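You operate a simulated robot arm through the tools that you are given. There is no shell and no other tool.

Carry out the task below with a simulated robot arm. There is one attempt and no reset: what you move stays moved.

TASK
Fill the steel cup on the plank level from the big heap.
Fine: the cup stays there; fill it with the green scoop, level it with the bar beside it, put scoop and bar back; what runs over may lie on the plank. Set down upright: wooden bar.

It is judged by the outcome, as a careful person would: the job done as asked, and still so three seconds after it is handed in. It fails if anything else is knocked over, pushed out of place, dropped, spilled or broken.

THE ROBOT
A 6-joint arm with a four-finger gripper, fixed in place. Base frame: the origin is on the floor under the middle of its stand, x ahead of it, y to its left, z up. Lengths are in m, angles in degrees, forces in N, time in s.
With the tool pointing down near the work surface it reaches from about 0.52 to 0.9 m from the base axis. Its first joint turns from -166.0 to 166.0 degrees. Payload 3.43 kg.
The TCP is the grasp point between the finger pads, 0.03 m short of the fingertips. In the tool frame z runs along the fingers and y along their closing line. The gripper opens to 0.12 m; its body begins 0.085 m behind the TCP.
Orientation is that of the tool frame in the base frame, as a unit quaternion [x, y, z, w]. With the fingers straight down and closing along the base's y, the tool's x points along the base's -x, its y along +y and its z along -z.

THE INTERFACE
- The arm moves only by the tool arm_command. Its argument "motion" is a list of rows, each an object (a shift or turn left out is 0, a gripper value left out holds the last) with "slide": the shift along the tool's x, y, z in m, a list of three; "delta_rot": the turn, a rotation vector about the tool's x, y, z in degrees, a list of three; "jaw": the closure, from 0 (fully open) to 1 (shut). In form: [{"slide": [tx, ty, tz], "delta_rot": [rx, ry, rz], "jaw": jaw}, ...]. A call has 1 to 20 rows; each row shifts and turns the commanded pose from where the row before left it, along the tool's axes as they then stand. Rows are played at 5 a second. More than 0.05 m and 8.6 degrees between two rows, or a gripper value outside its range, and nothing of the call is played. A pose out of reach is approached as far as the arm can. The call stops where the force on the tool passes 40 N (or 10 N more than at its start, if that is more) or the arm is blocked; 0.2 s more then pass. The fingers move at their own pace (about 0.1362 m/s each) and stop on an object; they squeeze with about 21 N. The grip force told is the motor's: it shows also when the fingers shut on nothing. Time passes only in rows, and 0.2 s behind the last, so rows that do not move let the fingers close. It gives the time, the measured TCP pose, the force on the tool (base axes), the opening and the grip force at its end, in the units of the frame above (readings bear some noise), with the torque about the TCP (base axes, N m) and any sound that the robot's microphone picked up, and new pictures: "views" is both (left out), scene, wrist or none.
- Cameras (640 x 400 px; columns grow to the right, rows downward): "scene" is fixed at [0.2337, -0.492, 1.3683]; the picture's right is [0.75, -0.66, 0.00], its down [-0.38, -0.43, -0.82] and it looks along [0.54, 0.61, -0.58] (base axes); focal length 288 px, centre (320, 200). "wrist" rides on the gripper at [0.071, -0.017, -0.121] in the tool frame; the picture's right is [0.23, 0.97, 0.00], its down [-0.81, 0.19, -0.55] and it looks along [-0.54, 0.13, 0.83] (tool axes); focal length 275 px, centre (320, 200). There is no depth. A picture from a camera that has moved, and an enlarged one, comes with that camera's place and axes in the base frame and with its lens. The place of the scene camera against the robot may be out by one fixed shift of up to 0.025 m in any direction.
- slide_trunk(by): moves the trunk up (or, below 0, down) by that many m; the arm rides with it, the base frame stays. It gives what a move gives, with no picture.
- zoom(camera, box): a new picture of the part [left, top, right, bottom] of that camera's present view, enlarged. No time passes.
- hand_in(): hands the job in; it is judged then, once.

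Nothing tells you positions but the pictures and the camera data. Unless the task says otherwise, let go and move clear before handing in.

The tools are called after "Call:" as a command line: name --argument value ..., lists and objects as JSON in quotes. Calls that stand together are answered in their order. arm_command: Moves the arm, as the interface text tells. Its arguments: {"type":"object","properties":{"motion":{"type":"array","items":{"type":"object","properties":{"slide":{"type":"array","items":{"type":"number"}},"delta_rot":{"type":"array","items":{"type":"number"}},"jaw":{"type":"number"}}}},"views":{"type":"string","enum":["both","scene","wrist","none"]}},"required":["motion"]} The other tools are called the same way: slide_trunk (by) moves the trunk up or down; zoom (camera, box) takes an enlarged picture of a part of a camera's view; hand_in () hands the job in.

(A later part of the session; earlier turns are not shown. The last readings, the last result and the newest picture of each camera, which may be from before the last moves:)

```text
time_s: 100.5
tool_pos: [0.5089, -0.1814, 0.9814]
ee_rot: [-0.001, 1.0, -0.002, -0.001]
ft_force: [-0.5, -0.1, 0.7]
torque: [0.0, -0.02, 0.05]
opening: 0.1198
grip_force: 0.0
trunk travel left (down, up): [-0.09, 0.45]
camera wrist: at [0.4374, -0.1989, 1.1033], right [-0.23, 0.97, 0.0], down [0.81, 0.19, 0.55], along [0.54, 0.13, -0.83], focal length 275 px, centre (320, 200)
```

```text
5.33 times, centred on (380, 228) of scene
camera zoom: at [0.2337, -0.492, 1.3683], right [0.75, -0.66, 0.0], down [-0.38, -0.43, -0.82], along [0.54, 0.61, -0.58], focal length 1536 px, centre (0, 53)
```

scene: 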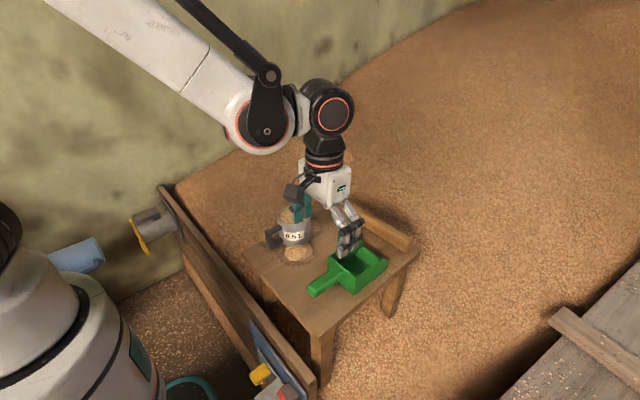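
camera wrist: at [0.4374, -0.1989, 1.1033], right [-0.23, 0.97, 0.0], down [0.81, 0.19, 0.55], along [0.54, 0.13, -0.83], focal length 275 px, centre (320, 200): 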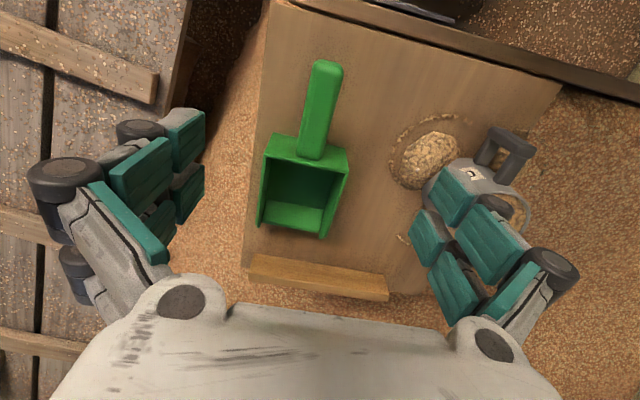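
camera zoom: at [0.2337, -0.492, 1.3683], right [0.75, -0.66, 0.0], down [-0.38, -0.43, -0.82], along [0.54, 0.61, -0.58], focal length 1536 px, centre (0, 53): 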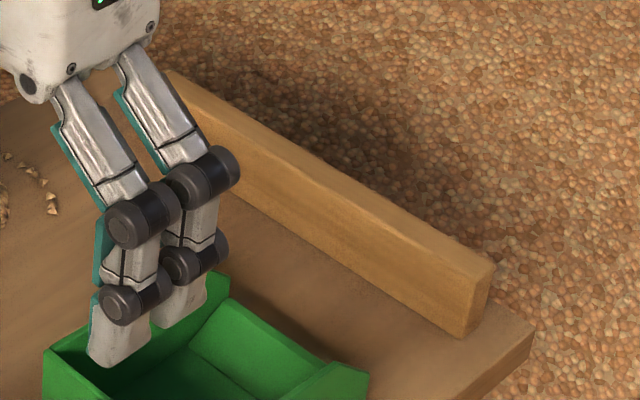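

The bar spans x 0.790–0.810, y −0.229 to 0.0055 and z 0.763–0.805. I'll move above it, turn the gripper 90° so it closes along x, and narrow the opening to about 0.06.

Call:
arm_command --motion '[{"slide": [-0.0485, 0.001, 0], "jaw": 0.5}, {"slide": [-0.0485, 0.001, 0]}, {"slide": [-0.0485, 0.001, 0]}, {"slide": [-0.0485, 0.001, 0]}, {"slide": [-0.0485, 0.001, 0]}, {"slide": [-0.0486, 0.001, 0]}, {"delta_rot": [0, 0, -7.5]}, {"delta_rot": [0, 0, -7.5]}, {"delta_rot": [0, 0, -7.5]}, {"delta_rot": [0, 0, -7.5]}, {"delta_rot": [0, 0, -7.5]}, {"delta_rot": [0, 0, -7.5]}, {"delta_rot": [0, 0, -7.5]}, {"delta_rot": [0, 0, -7.5]}, {"delta_rot": [0, 0, -7.5]}, {"delta_rot": [0, 0, -7.5]}, {"delta_rot": [0, 0, -7.5]}, {"delta_rot": [0, 0, -7.5]}, {}]' --views "both"

```text
time_s: 104.5
tool_pos: [0.7998, -0.1731, 0.9837]
ee_rot: [0.709, -0.705, 0.001, 0.002]
ft_force: [-0.5, 1.1, 0.3]
torque: [0.01, 0.0, -0.02]
opening: 0.0601
grip_force: 0.0
trunk travel left (down, up): [-0.09, 0.45]
camera wrist: at [0.8165, -0.2456, 1.1053], right [-0.97, -0.23, 0.0], down [-0.19, 0.81, 0.55], along [-0.13, 0.54, -0.83], focal length 275 px, centre (320, 200)
```

scene: 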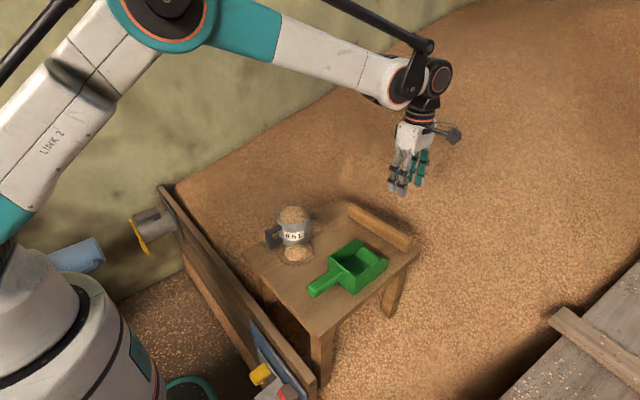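
wrist: 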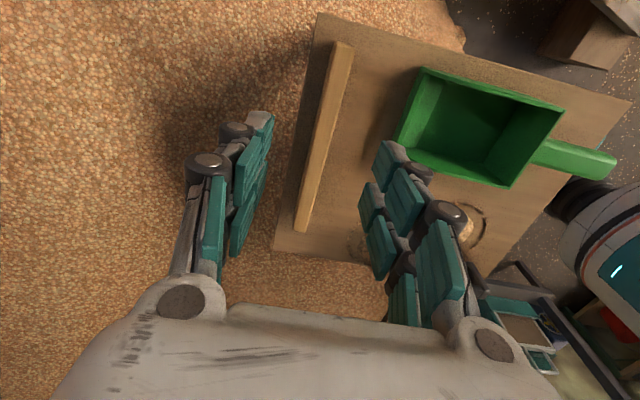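

Call:
zoom --camera "wrist" --box '[270, 20, 400, 120]'

Call:
zoom --camera "wrist" --box '[250, 140, 380, 260]'

```text
4.00 times, centred on (335, 70) of wrist
camera zoom: at [0.8165, -0.2456, 1.1053], right [-0.97, -0.23, 0.0], down [-0.19, 0.81, 0.55], along [-0.13, 0.54, -0.83], focal length 1101 px, centre (260, 720)
```

zoom: 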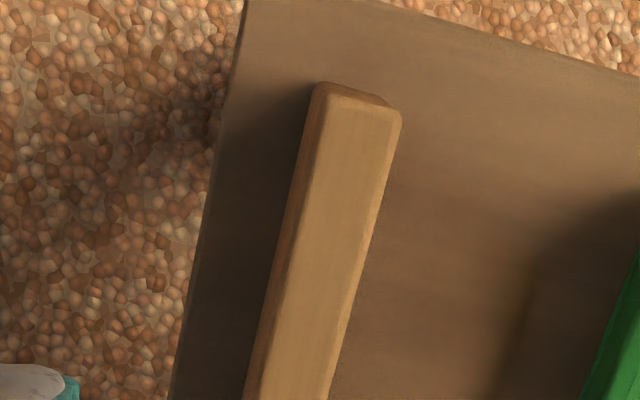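

```text
3.33 times, centred on (315, 200) of wrist
camera zoom: at [0.8165, -0.2456, 1.1053], right [-0.97, -0.23, 0.0], down [-0.19, 0.81, 0.55], along [-0.13, 0.54, -0.83], focal length 918 px, centre (337, 200)
```

zoom: 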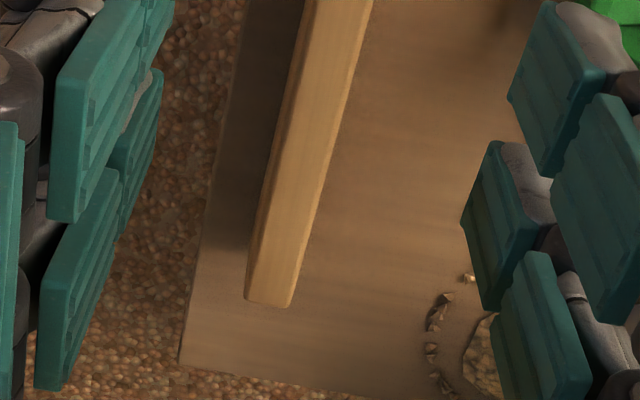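

From this overhead view the bar's centre line is at x≈0.787, about 13 mm nearer than my earlier oblique estimate. I'll shift to it and descend partway to check alignment.

Call:
arm_command --motion '[{"slide": [0, 0.013, 0]}, {"slide": [0, 0, 0.04]}, {"slide": [0, 0, 0.04]}, {"slide": [0, 0, 0.03]}, {}]' --views "both"

Call:
zoom --camera "wrist" --box '[200, 20, 440, 260]'

Call:
zoom --camera "scene" --box '[330, 170, 450, 260]'

```text
time_s: 105.7
tool_pos: [0.7852, -0.1727, 0.8744]
ee_rot: [-0.707, 0.707, 0.0, -0.001]
ft_force: [0.9, 1.1, -0.3]
torque: [0.01, -0.02, -0.03]
opening: 0.0599
grip_force: 0.0
trunk travel left (down, up): [-0.09, 0.45]
camera wrist: at [0.8027, -0.2444, 0.9953], right [-0.97, -0.23, 0.0], down [-0.19, 0.81, 0.55], along [-0.13, 0.54, -0.83], focal length 275 px, centre (320, 200)
```

scene: 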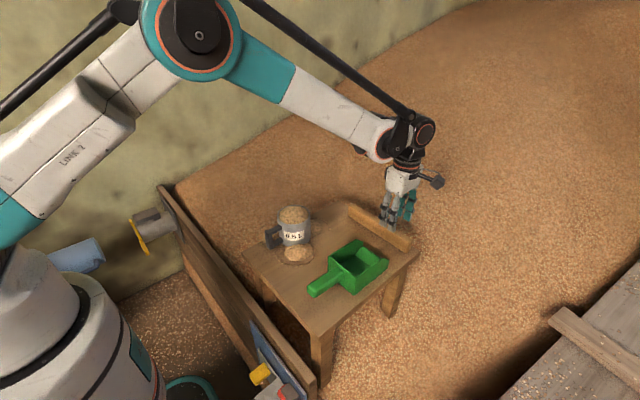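
wrist: 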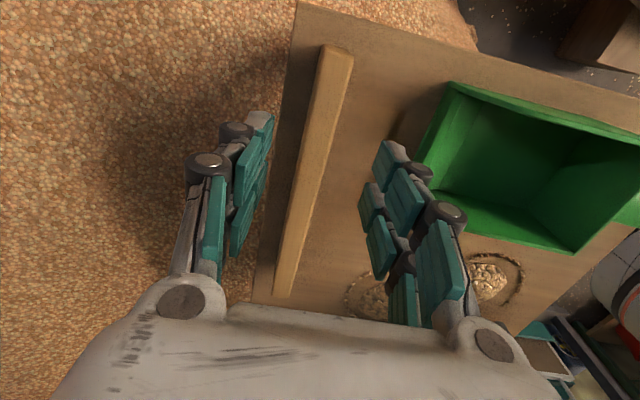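

```text
1.67 times, centred on (320, 140) of wrist
camera zoom: at [0.8027, -0.2444, 0.9953], right [-0.97, -0.23, 0.0], down [-0.19, 0.81, 0.55], along [-0.13, 0.54, -0.83], focal length 459 px, centre (320, 300)
```

zoom: 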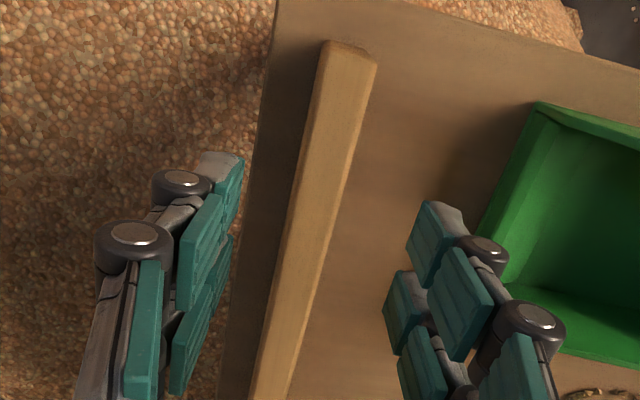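

```text
4.44 times, centred on (390, 215) of scene
camera zoom: at [0.2337, -0.492, 1.3683], right [0.75, -0.66, 0.0], down [-0.38, -0.43, -0.82], along [0.54, 0.61, -0.58], focal length 1280 px, centre (9, 133)
```

zoom: 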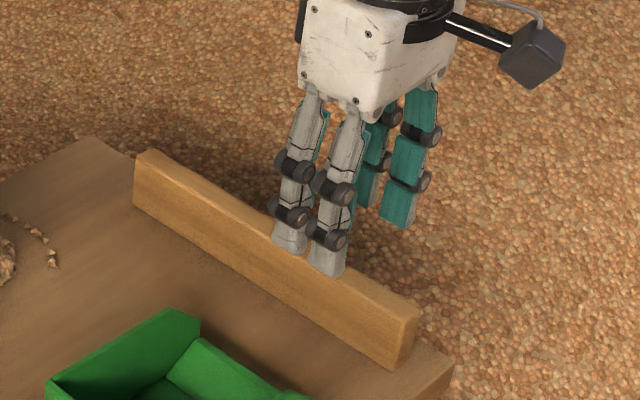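

The bar is centred between the pads now. I'll descend the rest of the way and grip.

Call:
arm_command --motion '[{"slide": [0, 0, 0.03]}, {"slide": [0, 0, 0.025]}, {"slide": [0, 0, 0.01]}, {}]' --views "both"

Call:
zoom --camera "scene" --box '[330, 170, 450, 260]'

```text
time_s: 106.7
tool_pos: [0.7857, -0.1733, 0.8079]
ee_rot: [0.708, -0.706, 0.001, 0.001]
ft_force: [-0.5, -0.1, 0.2]
torque: [0.01, 0.02, -0.01]
opening: 0.0601
grip_force: 0.1
trunk travel left (down, up): [-0.09, 0.45]
camera wrist: at [0.8035, -0.2454, 0.93], right [-0.97, -0.23, 0.0], down [-0.19, 0.81, 0.55], along [-0.13, 0.54, -0.83], focal length 275 px, centre (320, 200)
```

scene: 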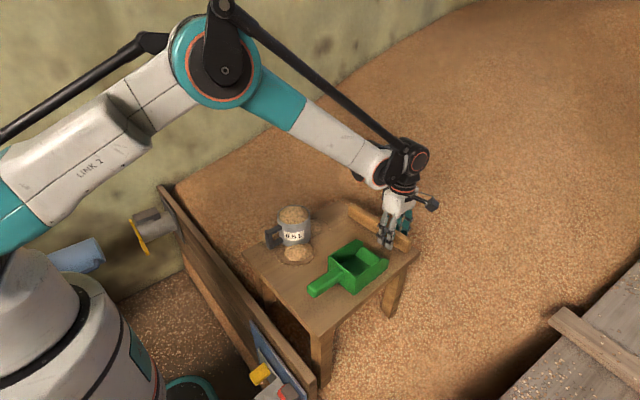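
wrist: 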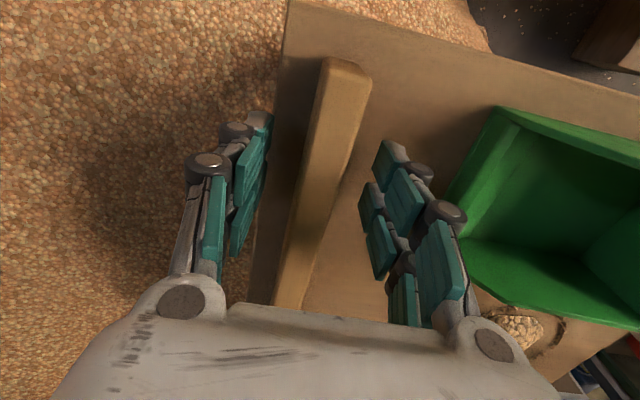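

```text
4.44 times, centred on (390, 215) of scene
camera zoom: at [0.2337, -0.492, 1.3683], right [0.75, -0.66, 0.0], down [-0.38, -0.43, -0.82], along [0.54, 0.61, -0.58], focal length 1280 px, centre (9, 133)
```

zoom: 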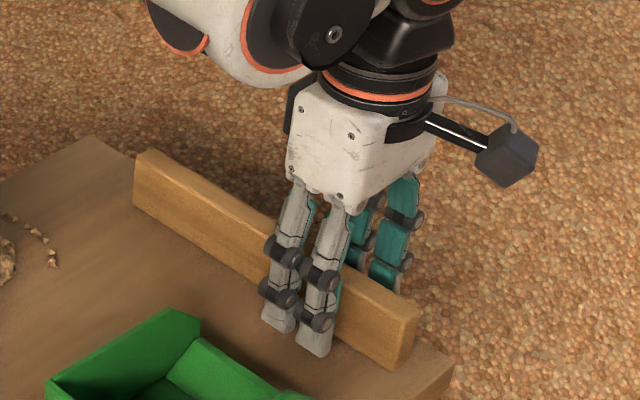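

Call:
arm_command --motion '[{"jaw": 0.7}, {"jaw": 1.0}, {"jaw": 1.0}, {"jaw": 1.0}]' --views "both"

Call:
zoom --camera "scene" --box '[330, 170, 450, 260]'

```text
time_s: 107.7
tool_pos: [0.7865, -0.1742, 0.8089]
ee_rot: [0.708, -0.707, 0.001, 0.001]
ft_force: [0.6, -0.2, 0.8]
torque: [0.07, -0.02, -0.04]
opening: 0.0198
grip_force: 21.0
trunk travel left (down, up): [-0.09, 0.45]
camera wrist: at [0.8035, -0.2455, 0.93], right [-0.97, -0.23, 0.0], down [-0.19, 0.81, 0.55], along [-0.13, 0.54, -0.83], focal length 275 px, centre (320, 200)
```

scene: 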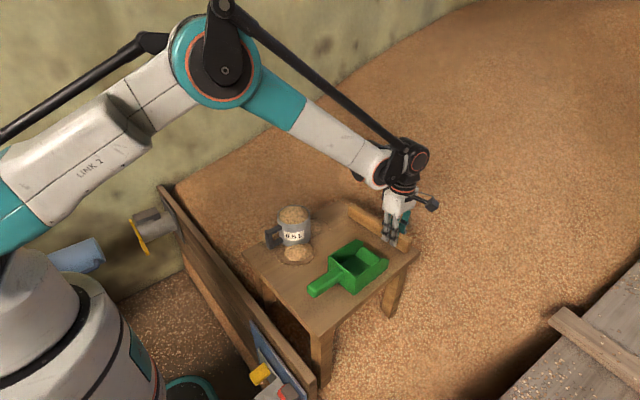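
wrist: 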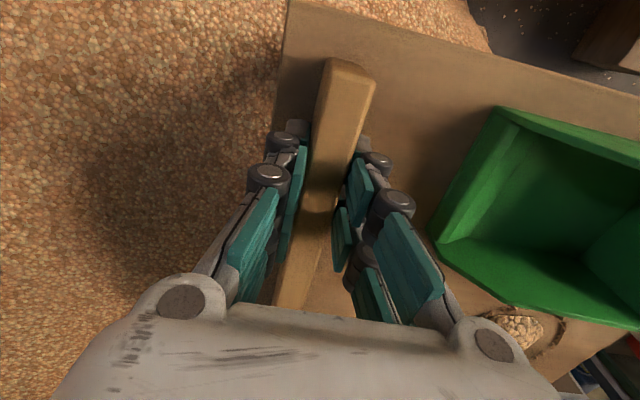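

```text
4.44 times, centred on (390, 215) of scene
camera zoom: at [0.2337, -0.492, 1.3683], right [0.75, -0.66, 0.0], down [-0.38, -0.43, -0.82], along [0.54, 0.61, -0.58], focal length 1280 px, centre (9, 133)
```

zoom: 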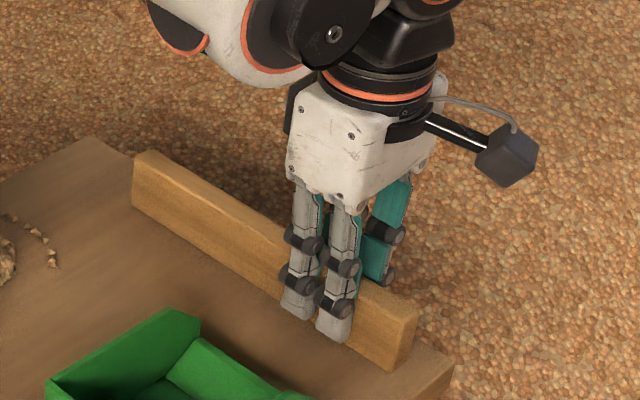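

Gripped (0.0198 m thick). Return pose is TCP ≈ (0.786, −0.174, 0.808). I'll lift and bring the bar, still along y, above the cup's near (−x) side.

Call:
arm_command --motion '[{"slide": [0, 0, -0.01]}, {"slide": [0, 0, -0.03]}, {"slide": [0, 0, -0.045]}, {"slide": [0, 0, -0.045]}, {"slide": [0, 0, -0.03]}, {"slide": [-0.01, 0, 0]}, {}]' --views "both"

Call:
zoom --camera "scene" --box '[260, 130, 440, 265]'

```text
time_s: 109.3
tool_pos: [0.787, -0.1607, 0.9669]
ee_rot: [0.708, -0.706, 0.001, 0.002]
ft_force: [0.0, 0.4, -1.8]
torque: [-0.06, -0.02, -0.01]
opening: 0.0198
grip_force: 20.7
trunk travel left (down, up): [-0.09, 0.45]
camera wrist: at [0.8037, -0.2337, 1.0892], right [-0.97, -0.23, 0.0], down [-0.19, 0.81, 0.55], along [-0.13, 0.54, -0.83], focal length 275 px, centre (320, 200)
```

scene: 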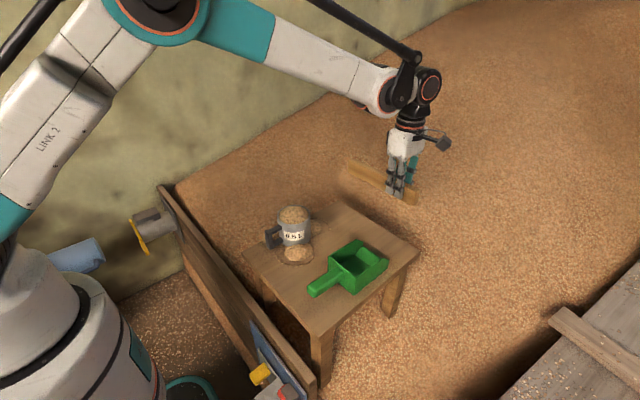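
wrist: 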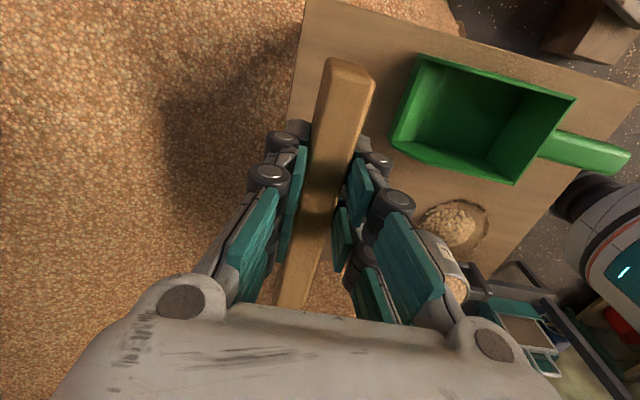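

```text
2.96 times, centred on (350, 198) of scene
camera zoom: at [0.2337, -0.492, 1.3683], right [0.75, -0.66, 0.0], down [-0.38, -0.43, -0.82], along [0.54, 0.61, -0.58], focal length 853 px, centre (231, 207)
```

zoom: 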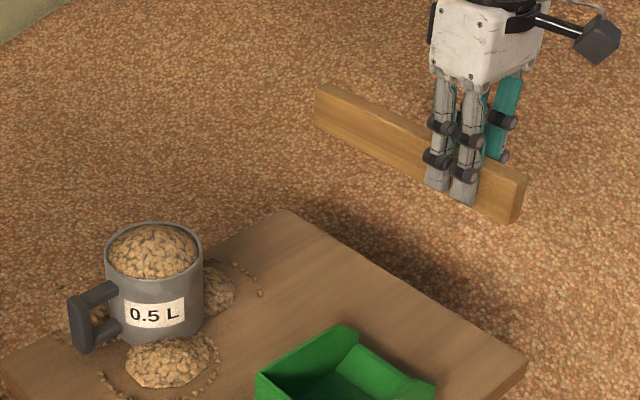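

Call:
arm_command --motion '[{"slide": [-0.0151, 0.0403, 0]}, {"slide": [-0.0151, 0.0403, 0]}, {"slide": [-0.0151, 0.0403, 0]}, {"slide": [-0.0151, 0.0403, 0]}, {"slide": [-0.0151, 0.0403, 0]}, {"slide": [-0.0151, 0.0403, 0]}, {}, {}]' --views "both"

Call:
zoom --camera "scene" --box '[240, 160, 360, 250]'

Call:
zoom --camera "wrist" --box '[180, 100, 380, 300]'

```text
time_s: 111.1
tool_pos: [0.5434, -0.073, 0.969]
ee_rot: [0.708, -0.706, 0.0, 0.001]
ft_force: [-0.1, -0.1, -1.8]
torque: [-0.07, 0.02, 0.0]
opening: 0.0197
grip_force: 21.1
trunk travel left (down, up): [-0.09, 0.45]
camera wrist: at [0.5607, -0.1458, 1.0906], right [-0.97, -0.23, 0.0], down [-0.19, 0.81, 0.55], along [-0.13, 0.54, -0.83], focal length 275 px, centre (320, 200)
```

scene: 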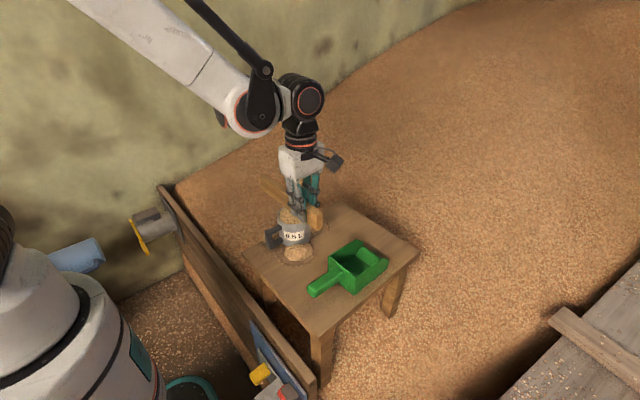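
wrist: 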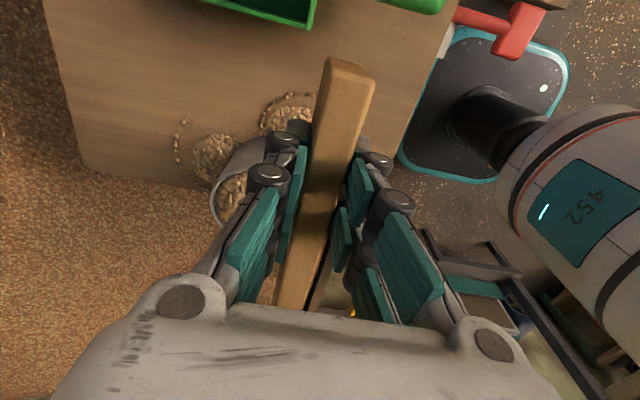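

```text
4.44 times, centred on (300, 205) of scene
camera zoom: at [0.2337, -0.492, 1.3683], right [0.75, -0.66, 0.0], down [-0.38, -0.43, -0.82], along [0.54, 0.61, -0.58], focal length 1280 px, centre (409, 178)
```

zoom: 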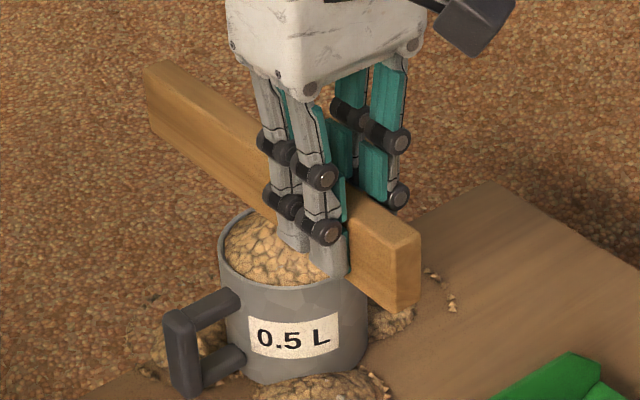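

```text
2.00 times, centred on (280, 200) of wrist
camera zoom: at [0.5607, -0.1458, 1.0906], right [-0.97, -0.23, 0.0], down [-0.19, 0.81, 0.55], along [-0.13, 0.54, -0.83], focal length 551 px, centre (400, 200)
```

zoom: 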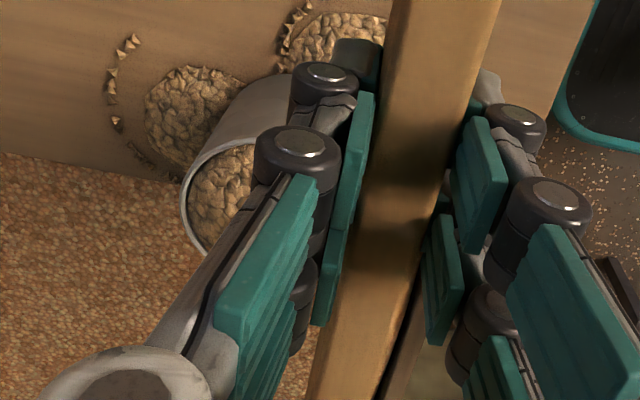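

The bar spans the cup's near edge, with fingers clear of the cup. The rim's far edge is at x≈0.636, so the cup centre is at about x≈0.588. I'll lower to about 2 cm above the rim, then creep down to feel for rim contact.

Call:
arm_command --motion '[{"slide": [0, 0, 0.03]}, {"slide": [0, 0, 0.03]}, {}]' --views "none"

Call:
zoom --camera "scene" --box '[240, 170, 360, 260]'

```text
time_s: 111.9
tool_pos: [0.5434, -0.0741, 0.9098]
ee_rot: [0.707, -0.707, 0.0, 0.002]
ft_force: [0.5, -0.8, -1.4]
torque: [-0.05, 0.02, -0.01]
opening: 0.0197
grip_force: 21.1
trunk travel left (down, up): [-0.09, 0.45]
```

```text
4.44 times, centred on (300, 215) of scene
camera zoom: at [0.2337, -0.492, 1.3683], right [0.75, -0.66, 0.0], down [-0.38, -0.43, -0.82], along [0.54, 0.61, -0.58], focal length 1280 px, centre (409, 133)
```

zoom: 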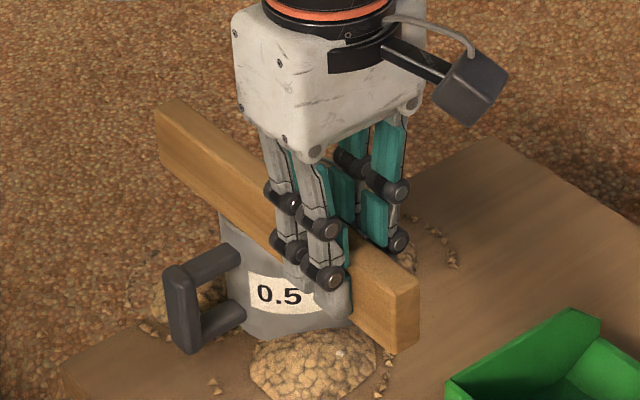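

Call:
arm_command --motion '[{"slide": [0, 0, 0.004]}, {"slide": [0, 0, 0.004]}, {}]' --views "none"

Call:
arm_command --motion '[{"slide": [0, 0, 0.003]}, {}]' --views "none"

Call:
arm_command --motion '[{"slide": [0, 0, 0.002]}, {}]' --views "none"

Call:
zoom --camera "scene" --box '[240, 170, 360, 260]'

```text
time_s: 112.7
tool_pos: [0.5434, -0.0727, 0.9018]
ee_rot: [-0.707, 0.707, -0.001, -0.001]
ft_force: [0.1, -0.2, -1.2]
torque: [-0.06, -0.04, -0.01]
opening: 0.0197
grip_force: 21.2
trunk travel left (down, up): [-0.09, 0.45]
```

```text
time_s: 113.3
tool_pos: [0.5447, -0.0731, 0.8985]
ee_rot: [0.707, -0.707, 0.002, 0.002]
ft_force: [-0.2, 0.1, -0.8]
torque: [-0.06, 0.02, -0.01]
opening: 0.0198
grip_force: 21.2
trunk travel left (down, up): [-0.09, 0.45]
```

```text
time_s: 113.9
tool_pos: [0.5445, -0.0742, 0.8976]
ee_rot: [0.707, -0.707, 0.002, 0.001]
ft_force: [-0.7, 1.0, 0.1]
torque: [-0.12, 0.0, 0.02]
opening: 0.0195
grip_force: 22.1
trunk travel left (down, up): [-0.09, 0.45]
```

```text
4.44 times, centred on (300, 215) of scene
camera zoom: at [0.2337, -0.492, 1.3683], right [0.75, -0.66, 0.0], down [-0.38, -0.43, -0.82], along [0.54, 0.61, -0.58], focal length 1280 px, centre (409, 133)
```

zoom: 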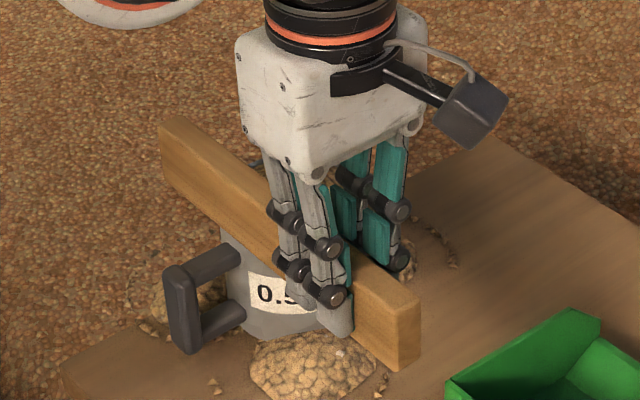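

Call:
arm_command --motion '[{}, {}]' --views "none"

Call:
arm_command --motion '[{"slide": [0, 0, 0.0015]}, {}]' --views "none"

Call:
zoom --camera "scene" --box '[260, 190, 340, 250]'

```text
time_s: 114.5
tool_pos: [0.5448, -0.0751, 0.8959]
ee_rot: [0.708, -0.706, 0.001, 0.001]
ft_force: [0.5, -0.5, -1.4]
torque: [-0.05, -0.01, 0.01]
opening: 0.0195
grip_force: 21.1
trunk travel left (down, up): [-0.09, 0.45]
```

```text
time_s: 115.1
tool_pos: [0.5444, -0.0734, 0.8967]
ee_rot: [0.708, -0.706, 0.002, 0.001]
ft_force: [-0.6, 0.1, -0.9]
torque: [-0.08, 0.01, -0.02]
opening: 0.02
grip_force: 21.0
trunk travel left (down, up): [-0.09, 0.45]
```

```text
6.67 times, centred on (300, 220) of scene
camera zoom: at [0.2337, -0.492, 1.3683], right [0.75, -0.66, 0.0], down [-0.38, -0.43, -0.82], along [0.54, 0.61, -0.58], focal length 1920 px, centre (453, 67)
```

zoom: 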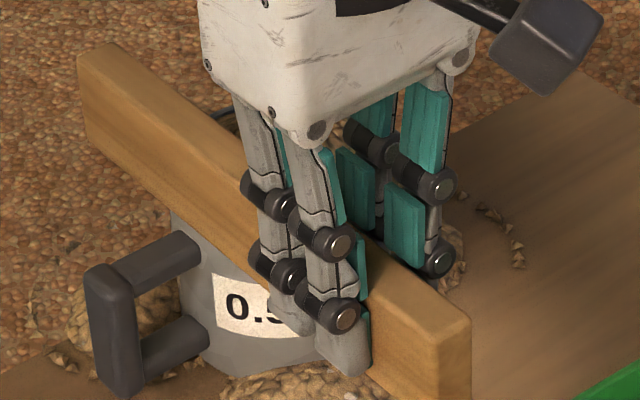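

By comparing image positions, the bar's underside should be about 3 mm above the rim. I'll continue creeping down.

Call:
arm_command --motion '[{"slide": [0, 0, 0.0015]}, {}, {}]' --views "none"

Call:
arm_command --motion '[{"slide": [0, 0, 0.001]}, {}, {}]' --views "none"

Call:
arm_command --motion '[{"slide": [0, 0, 0.001]}, {}, {}]' --views "none"

```text
time_s: 115.9
tool_pos: [0.5439, -0.0741, 0.8942]
ee_rot: [0.708, -0.707, 0.001, 0.001]
ft_force: [0.9, 0.2, 7.3]
torque: [0.59, -0.08, 0.02]
opening: 0.0198
grip_force: 21.2
trunk travel left (down, up): [-0.09, 0.45]
```

```text
time_s: 116.7
tool_pos: [0.5441, -0.0736, 0.8917]
ee_rot: [0.707, -0.707, 0.0, 0.0]
ft_force: [-2.5, -3.6, 8.3]
torque: [0.49, -0.01, 0.12]
opening: 0.0198
grip_force: 20.8
trunk travel left (down, up): [-0.09, 0.45]
```

```text
time_s: 117.5
tool_pos: [0.544, -0.0751, 0.8914]
ee_rot: [0.708, -0.706, 0.001, 0.001]
ft_force: [-2.9, -1.2, 8.0]
torque: [0.64, -0.03, 0.15]
opening: 0.0194
grip_force: 20.9
trunk travel left (down, up): [-0.09, 0.45]
```

Rim contact was felt at TCP z≈0.894 (about 8 N). I went about 2 mm beyond it, so I'll back off slightly and check the bar hasn't shifted in the grip or moved the cup.

Call:
arm_command --motion '[{"slide": [0, 0, -0.004]}, {}, {}]' --views "both"

Call:
zoom --camera "scene" --box '[240, 170, 360, 260]'

Call:
zoom --camera "wrist" --box '[220, 30, 420, 310]'

```text
time_s: 118.3
tool_pos: [0.5452, -0.0738, 0.8957]
ee_rot: [0.707, -0.707, 0.0, 0.0]
ft_force: [0.7, 0.6, -1.9]
torque: [-0.06, -0.03, 0.0]
opening: 0.0199
grip_force: 20.8
trunk travel left (down, up): [-0.09, 0.45]
camera wrist: at [0.561, -0.1459, 1.0166], right [-0.97, -0.23, 0.0], down [-0.19, 0.81, 0.55], along [-0.13, 0.54, -0.83], focal length 275 px, centre (320, 200)
```

scene: 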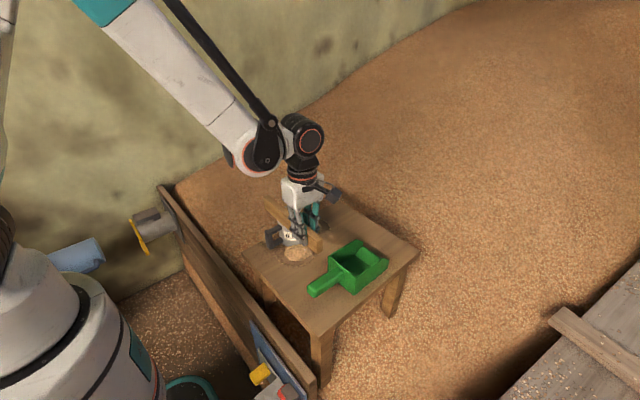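
wrist: 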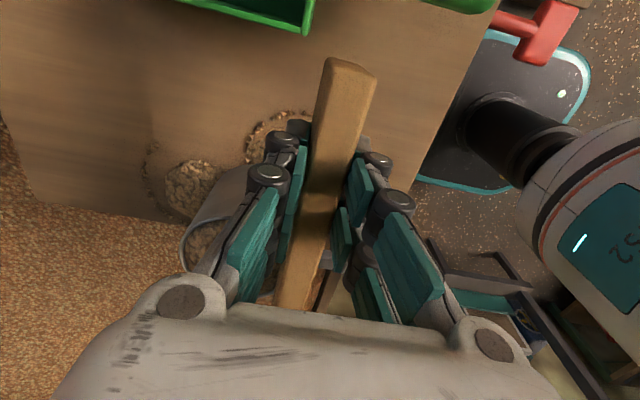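

```text
4.44 times, centred on (300, 215) of scene
camera zoom: at [0.2337, -0.492, 1.3683], right [0.75, -0.66, 0.0], down [-0.38, -0.43, -0.82], along [0.54, 0.61, -0.58], focal length 1280 px, centre (409, 133)
```

zoom: 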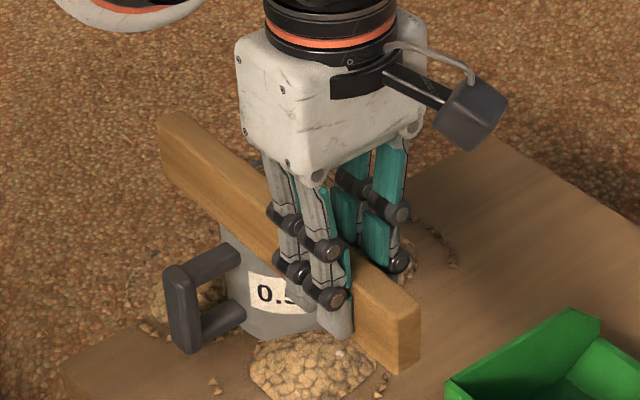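

```text
1.43 times, centred on (320, 170) of wrist
camera zoom: at [0.561, -0.1459, 1.0166], right [-0.97, -0.23, 0.0], down [-0.19, 0.81, 0.55], along [-0.13, 0.54, -0.83], focal length 393 px, centre (320, 243)
```

zoom: 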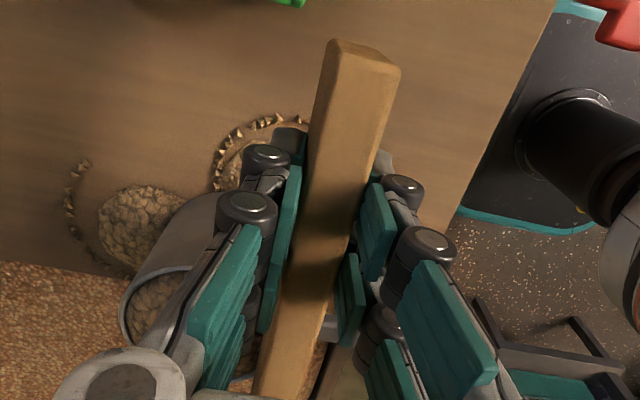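

The bar looks tilted in the grip now (its +y end higher). I'll raise it clear and examine its tilt accurately.

Call:
arm_command --motion '[{"slide": [0, 0, -0.03]}, {"slide": [0, 0, -0.03]}, {}]' --views "scene"

Call:
zoom --camera "scene" --box '[240, 160, 360, 250]'

```text
time_s: 119.1
tool_pos: [0.5419, -0.0743, 0.9526]
ee_rot: [0.708, -0.707, 0.001, 0.002]
ft_force: [-1.0, -0.9, 0.5]
torque: [-0.03, -0.02, 0.0]
opening: 0.0198
grip_force: 21.6
trunk travel left (down, up): [-0.09, 0.45]
```

scene: 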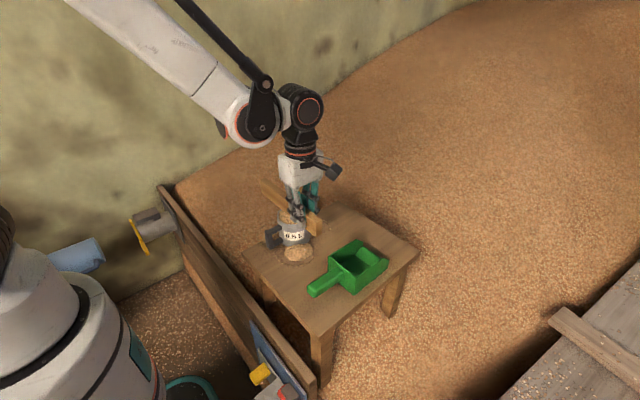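

```text
4.44 times, centred on (300, 205) of scene
camera zoom: at [0.2337, -0.492, 1.3683], right [0.75, -0.66, 0.0], down [-0.38, -0.43, -0.82], along [0.54, 0.61, -0.58], focal length 1280 px, centre (409, 178)
```

zoom: 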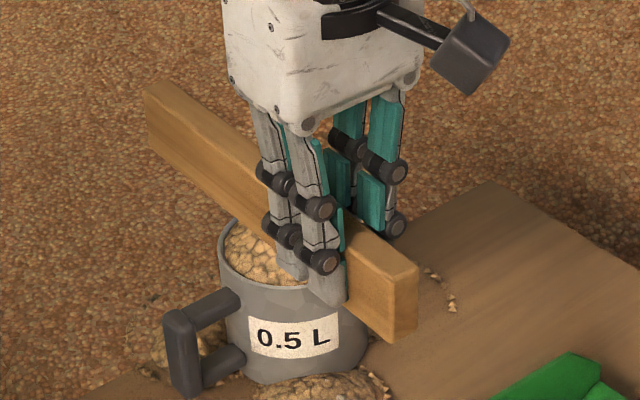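

Call:
zoom --camera "scene" --box '[255, 165, 295, 195]'

Call:
zoom --camera "scene" --box '[300, 205, 340, 235]'

```text
13.33 times, centred on (275, 180) of scene
camera zoom: at [0.2337, -0.492, 1.3683], right [0.75, -0.66, 0.0], down [-0.38, -0.43, -0.82], along [0.54, 0.61, -0.58], focal length 3840 px, centre (920, 467)
```

zoom: 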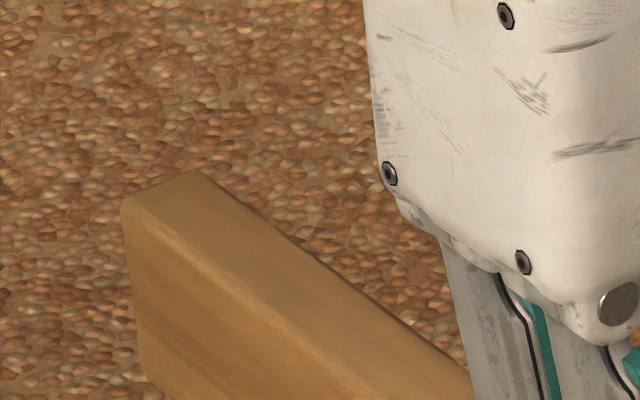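

```text
13.33 times, centred on (320, 220) of scene
camera zoom: at [0.2337, -0.492, 1.3683], right [0.75, -0.66, 0.0], down [-0.38, -0.43, -0.82], along [0.54, 0.61, -0.58], focal length 3840 px, centre (320, -67)
```

zoom: 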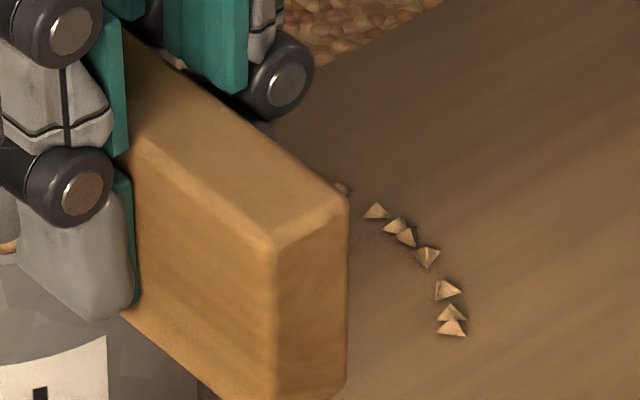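

The bar has pivoted about 2° in the off-centre grip. I'll take it home, seat it flat on the plank again, and regrip at its centre so rim contact makes no torque.

Call:
arm_command --motion '[{"slide": [0, 0, -0.015]}, {"slide": [0.0167, -0.0407, 0]}, {"slide": [0.0167, -0.0407, 0]}, {"slide": [0.0167, -0.0407, 0]}, {"slide": [0.0167, -0.0407, 0]}, {"slide": [0.0167, -0.0407, 0]}, {"slide": [0.0167, -0.0407, 0]}, {}, {}]' --views "none"

Call:
zoom --camera "wrist" --box '[220, 0, 460, 300]'

Call:
zoom --camera "scene" --box '[240, 180, 360, 270]'

```text
time_s: 121.1
tool_pos: [0.7878, -0.1698, 0.9713]
ee_rot: [0.708, -0.706, 0.002, 0.001]
ft_force: [-0.4, 0.1, -1.0]
torque: [-0.08, -0.03, -0.02]
opening: 0.02
grip_force: 21.2
trunk travel left (down, up): [-0.09, 0.45]
```

```text
1.33 times, centred on (340, 150) of wrist
camera zoom: at [0.8035, -0.2424, 1.0923], right [-0.97, -0.23, 0.0], down [-0.19, 0.81, 0.55], along [-0.13, 0.54, -0.83], focal length 367 px, centre (293, 267)
```

zoom: 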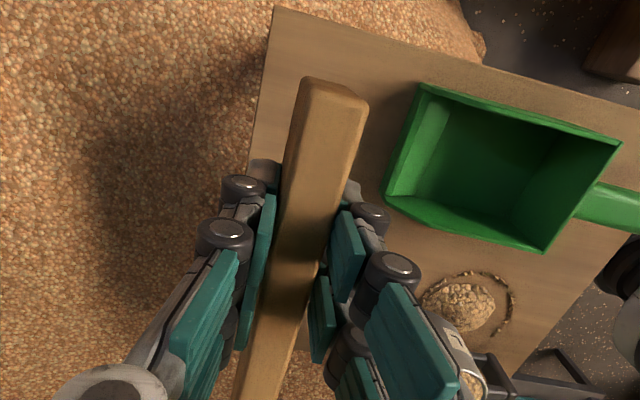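

```text
4.44 times, centred on (300, 225) of scene
camera zoom: at [0.2337, -0.492, 1.3683], right [0.75, -0.66, 0.0], down [-0.38, -0.43, -0.82], along [0.54, 0.61, -0.58], focal length 1280 px, centre (409, 89)
```

zoom: 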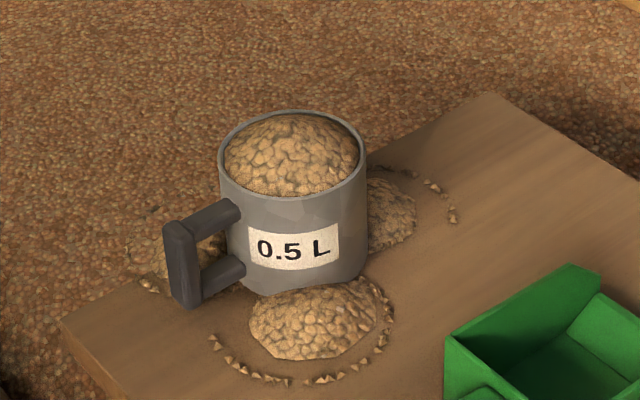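

The cup is undisturbed. I'll lower the bar to its home spot.

Call:
arm_command --motion '[{"slide": [0.004, 0.0015, 0]}, {"slide": [0, 0, 0.04]}, {"slide": [0, 0, 0.04]}, {"slide": [0, 0, 0.04]}, {"slide": [0, 0, 0.03]}, {}]' --views "none"

Call:
arm_command --motion '[{"slide": [0, 0, 0.004]}, {"slide": [0, 0, 0.003]}, {}]' --views "none"

Call:
zoom --camera "scene" --box '[330, 170, 450, 260]'

```text
time_s: 122.5
tool_pos: [0.7869, -0.1804, 0.8192]
ee_rot: [0.708, -0.706, 0.0, 0.001]
ft_force: [0.0, 0.7, 0.0]
torque: [-0.06, 0.0, -0.03]
opening: 0.0198
grip_force: 20.8
trunk travel left (down, up): [-0.09, 0.45]
```

```text
time_s: 123.3
tool_pos: [0.7883, -0.1791, 0.8126]
ee_rot: [0.707, -0.707, 0.0, 0.001]
ft_force: [0.3, -0.1, -1.0]
torque: [-0.09, 0.02, -0.01]
opening: 0.0199
grip_force: 21.1
trunk travel left (down, up): [-0.09, 0.45]
```

```text
4.44 times, centred on (390, 215) of scene
camera zoom: at [0.2337, -0.492, 1.3683], right [0.75, -0.66, 0.0], down [-0.38, -0.43, -0.82], along [0.54, 0.61, -0.58], focal length 1280 px, centre (9, 133)
```

zoom: 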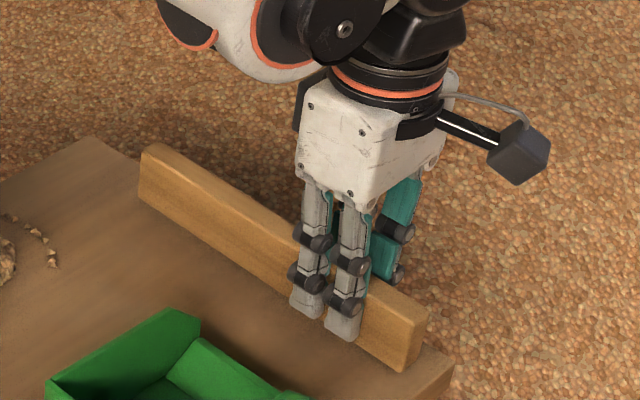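

Call:
arm_command --motion '[{"slide": [-0.005, 0.001, 0]}, {"slide": [0, 0, 0.002]}, {}, {}]' --views "none"

Call:
arm_command --motion '[{"slide": [0, 0, 0.0015]}, {}, {}]' --views "none"

```text
time_s: 124.3
tool_pos: [0.787, -0.1734, 0.8114]
ee_rot: [0.708, -0.706, 0.0, 0.001]
ft_force: [-0.5, 0.3, -0.6]
torque: [-0.06, -0.02, -0.02]
opening: 0.0199
grip_force: 20.4
trunk travel left (down, up): [-0.09, 0.45]
```

```text
time_s: 125.1
tool_pos: [0.7873, -0.1728, 0.8097]
ee_rot: [0.708, -0.706, 0.001, 0.002]
ft_force: [0.8, -0.6, 2.7]
torque: [-0.3, 0.02, 0.05]
opening: 0.0197
grip_force: 21.0
trunk travel left (down, up): [-0.09, 0.45]
```

Call:
arm_command --motion '[{"slide": [0, 0, 0.001]}, {"slide": [0, 0, 0.001]}, {}, {}]' --views "none"

Call:
zoom --camera "scene" --box '[330, 170, 450, 260]'

```text
time_s: 126.1
tool_pos: [0.7866, -0.1723, 0.8083]
ee_rot: [0.708, -0.706, 0.002, 0.001]
ft_force: [4.6, 0.8, 8.9]
torque: [-0.62, -0.17, 0.23]
opening: 0.0195
grip_force: 21.4
trunk travel left (down, up): [-0.09, 0.45]
```

```text
4.44 times, centred on (390, 215) of scene
camera zoom: at [0.2337, -0.492, 1.3683], right [0.75, -0.66, 0.0], down [-0.38, -0.43, -0.82], along [0.54, 0.61, -0.58], focal length 1280 px, centre (9, 133)
```

zoom: 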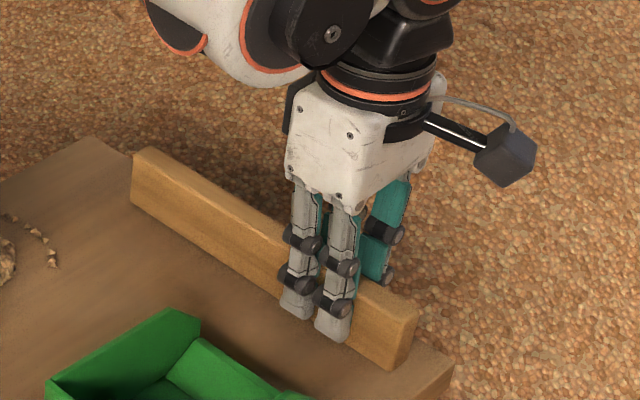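

Call:
arm_command --motion '[{"slide": [0, 0, -0.001]}, {"jaw": 0.7}, {"jaw": 0.5}, {}, {}]' --views "both"

Call:
zoom --camera "scene" --box '[330, 170, 450, 260]'

```text
time_s: 127.3
tool_pos: [0.787, -0.1723, 0.81]
ee_rot: [0.708, -0.706, 0.001, 0.001]
ft_force: [-0.3, -0.2, -0.4]
torque: [-0.03, -0.04, -0.01]
opening: 0.0602
grip_force: 0.0
trunk travel left (down, up): [-0.09, 0.45]
camera wrist: at [0.8033, -0.2451, 0.9307], right [-0.97, -0.23, 0.0], down [-0.19, 0.81, 0.55], along [-0.13, 0.54, -0.83], focal length 275 px, centre (320, 200)
```

scene: 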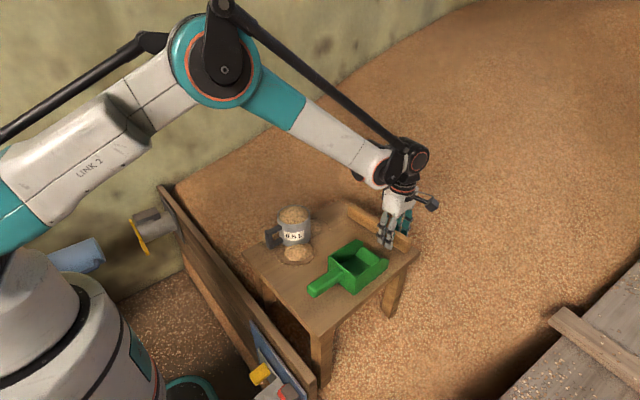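
wrist: 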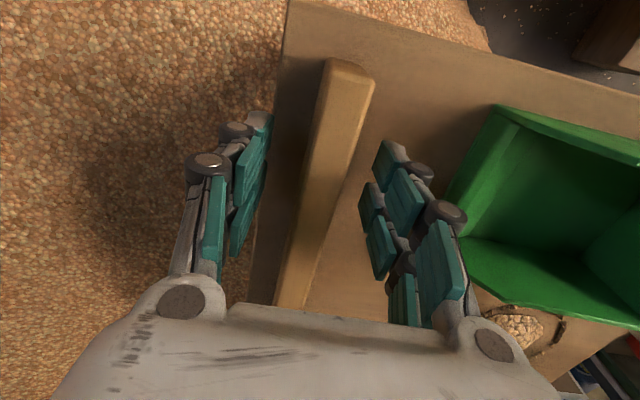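

```text
4.44 times, centred on (390, 215) of scene
camera zoom: at [0.2337, -0.492, 1.3683], right [0.75, -0.66, 0.0], down [-0.38, -0.43, -0.82], along [0.54, 0.61, -0.58], focal length 1280 px, centre (9, 133)
```

zoom: 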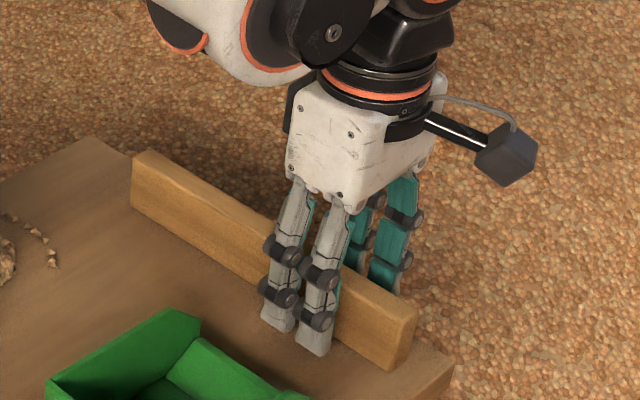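

The bar stands flat at home again. I'll slide along it to the middle (y≈−0.112), slightly higher, and regrip.

Call:
arm_command --motion '[{"slide": [0, 0, -0.0055]}, {"slide": [-0.03, 0, 0]}, {"slide": [-0.03, 0, 0]}, {}, {}]' --views "wrist"

Call:
arm_command --motion '[{"jaw": 0.7}, {"jaw": 1.0}, {"jaw": 1.0}, {"jaw": 1.0}]' --views "both"

Call:
zoom --camera "scene" --box '[330, 170, 450, 260]'

```text
time_s: 128.5
tool_pos: [0.7869, -0.1102, 0.8149]
ee_rot: [0.708, -0.706, 0.0, 0.0]
ft_force: [0.1, 0.7, 0.7]
torque: [0.04, -0.04, -0.02]
opening: 0.0602
grip_force: 0.1
trunk travel left (down, up): [-0.09, 0.45]
camera wrist: at [0.8034, -0.1823, 0.936], right [-0.97, -0.23, 0.0], down [-0.19, 0.81, 0.55], along [-0.13, 0.54, -0.83], focal length 275 px, centre (320, 200)
```

wrist: 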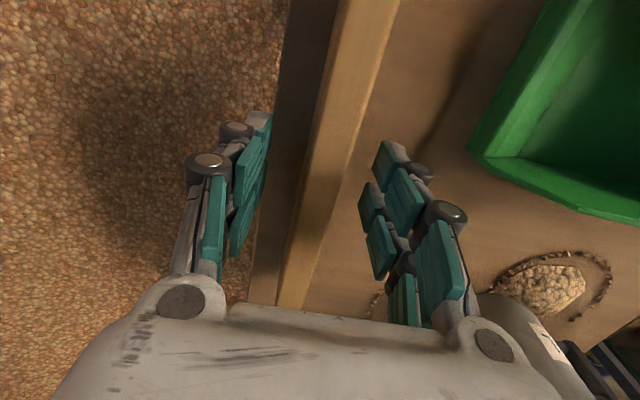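

```text
time_s: 129.5
tool_pos: [0.7878, -0.1099, 0.8147]
ee_rot: [0.707, -0.707, 0.001, 0.002]
ft_force: [0.1, 0.6, -0.1]
torque: [-0.04, -0.02, 0.01]
opening: 0.0198
grip_force: 20.4
trunk travel left (down, up): [-0.09, 0.45]
camera wrist: at [0.8034, -0.1824, 0.936], right [-0.97, -0.23, 0.0], down [-0.19, 0.81, 0.55], along [-0.13, 0.54, -0.83], focal length 275 px, centre (320, 200)
```

scene: 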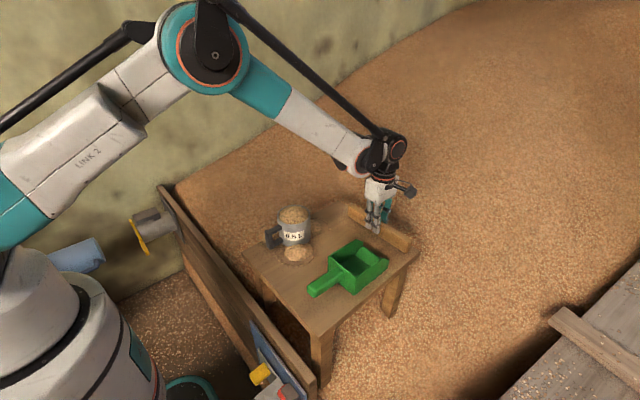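
wrist: 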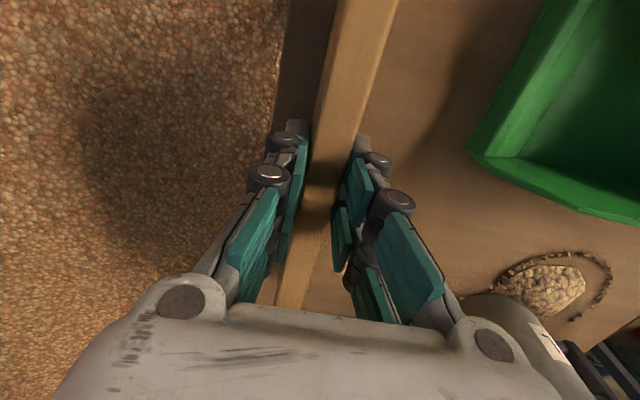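

```text
4.44 times, centred on (390, 215) of scene
camera zoom: at [0.2337, -0.492, 1.3683], right [0.75, -0.66, 0.0], down [-0.38, -0.43, -0.82], along [0.54, 0.61, -0.58], focal length 1280 px, centre (9, 133)
```

zoom: 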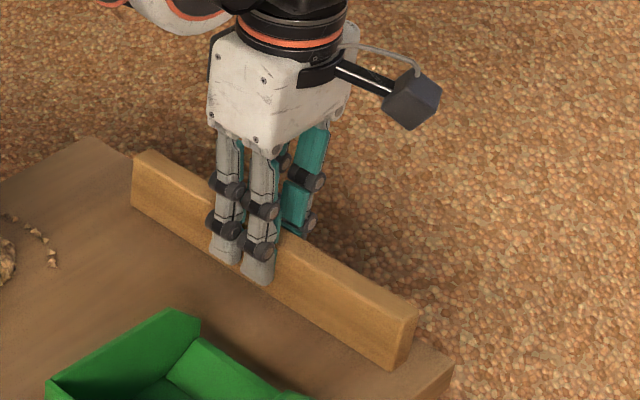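

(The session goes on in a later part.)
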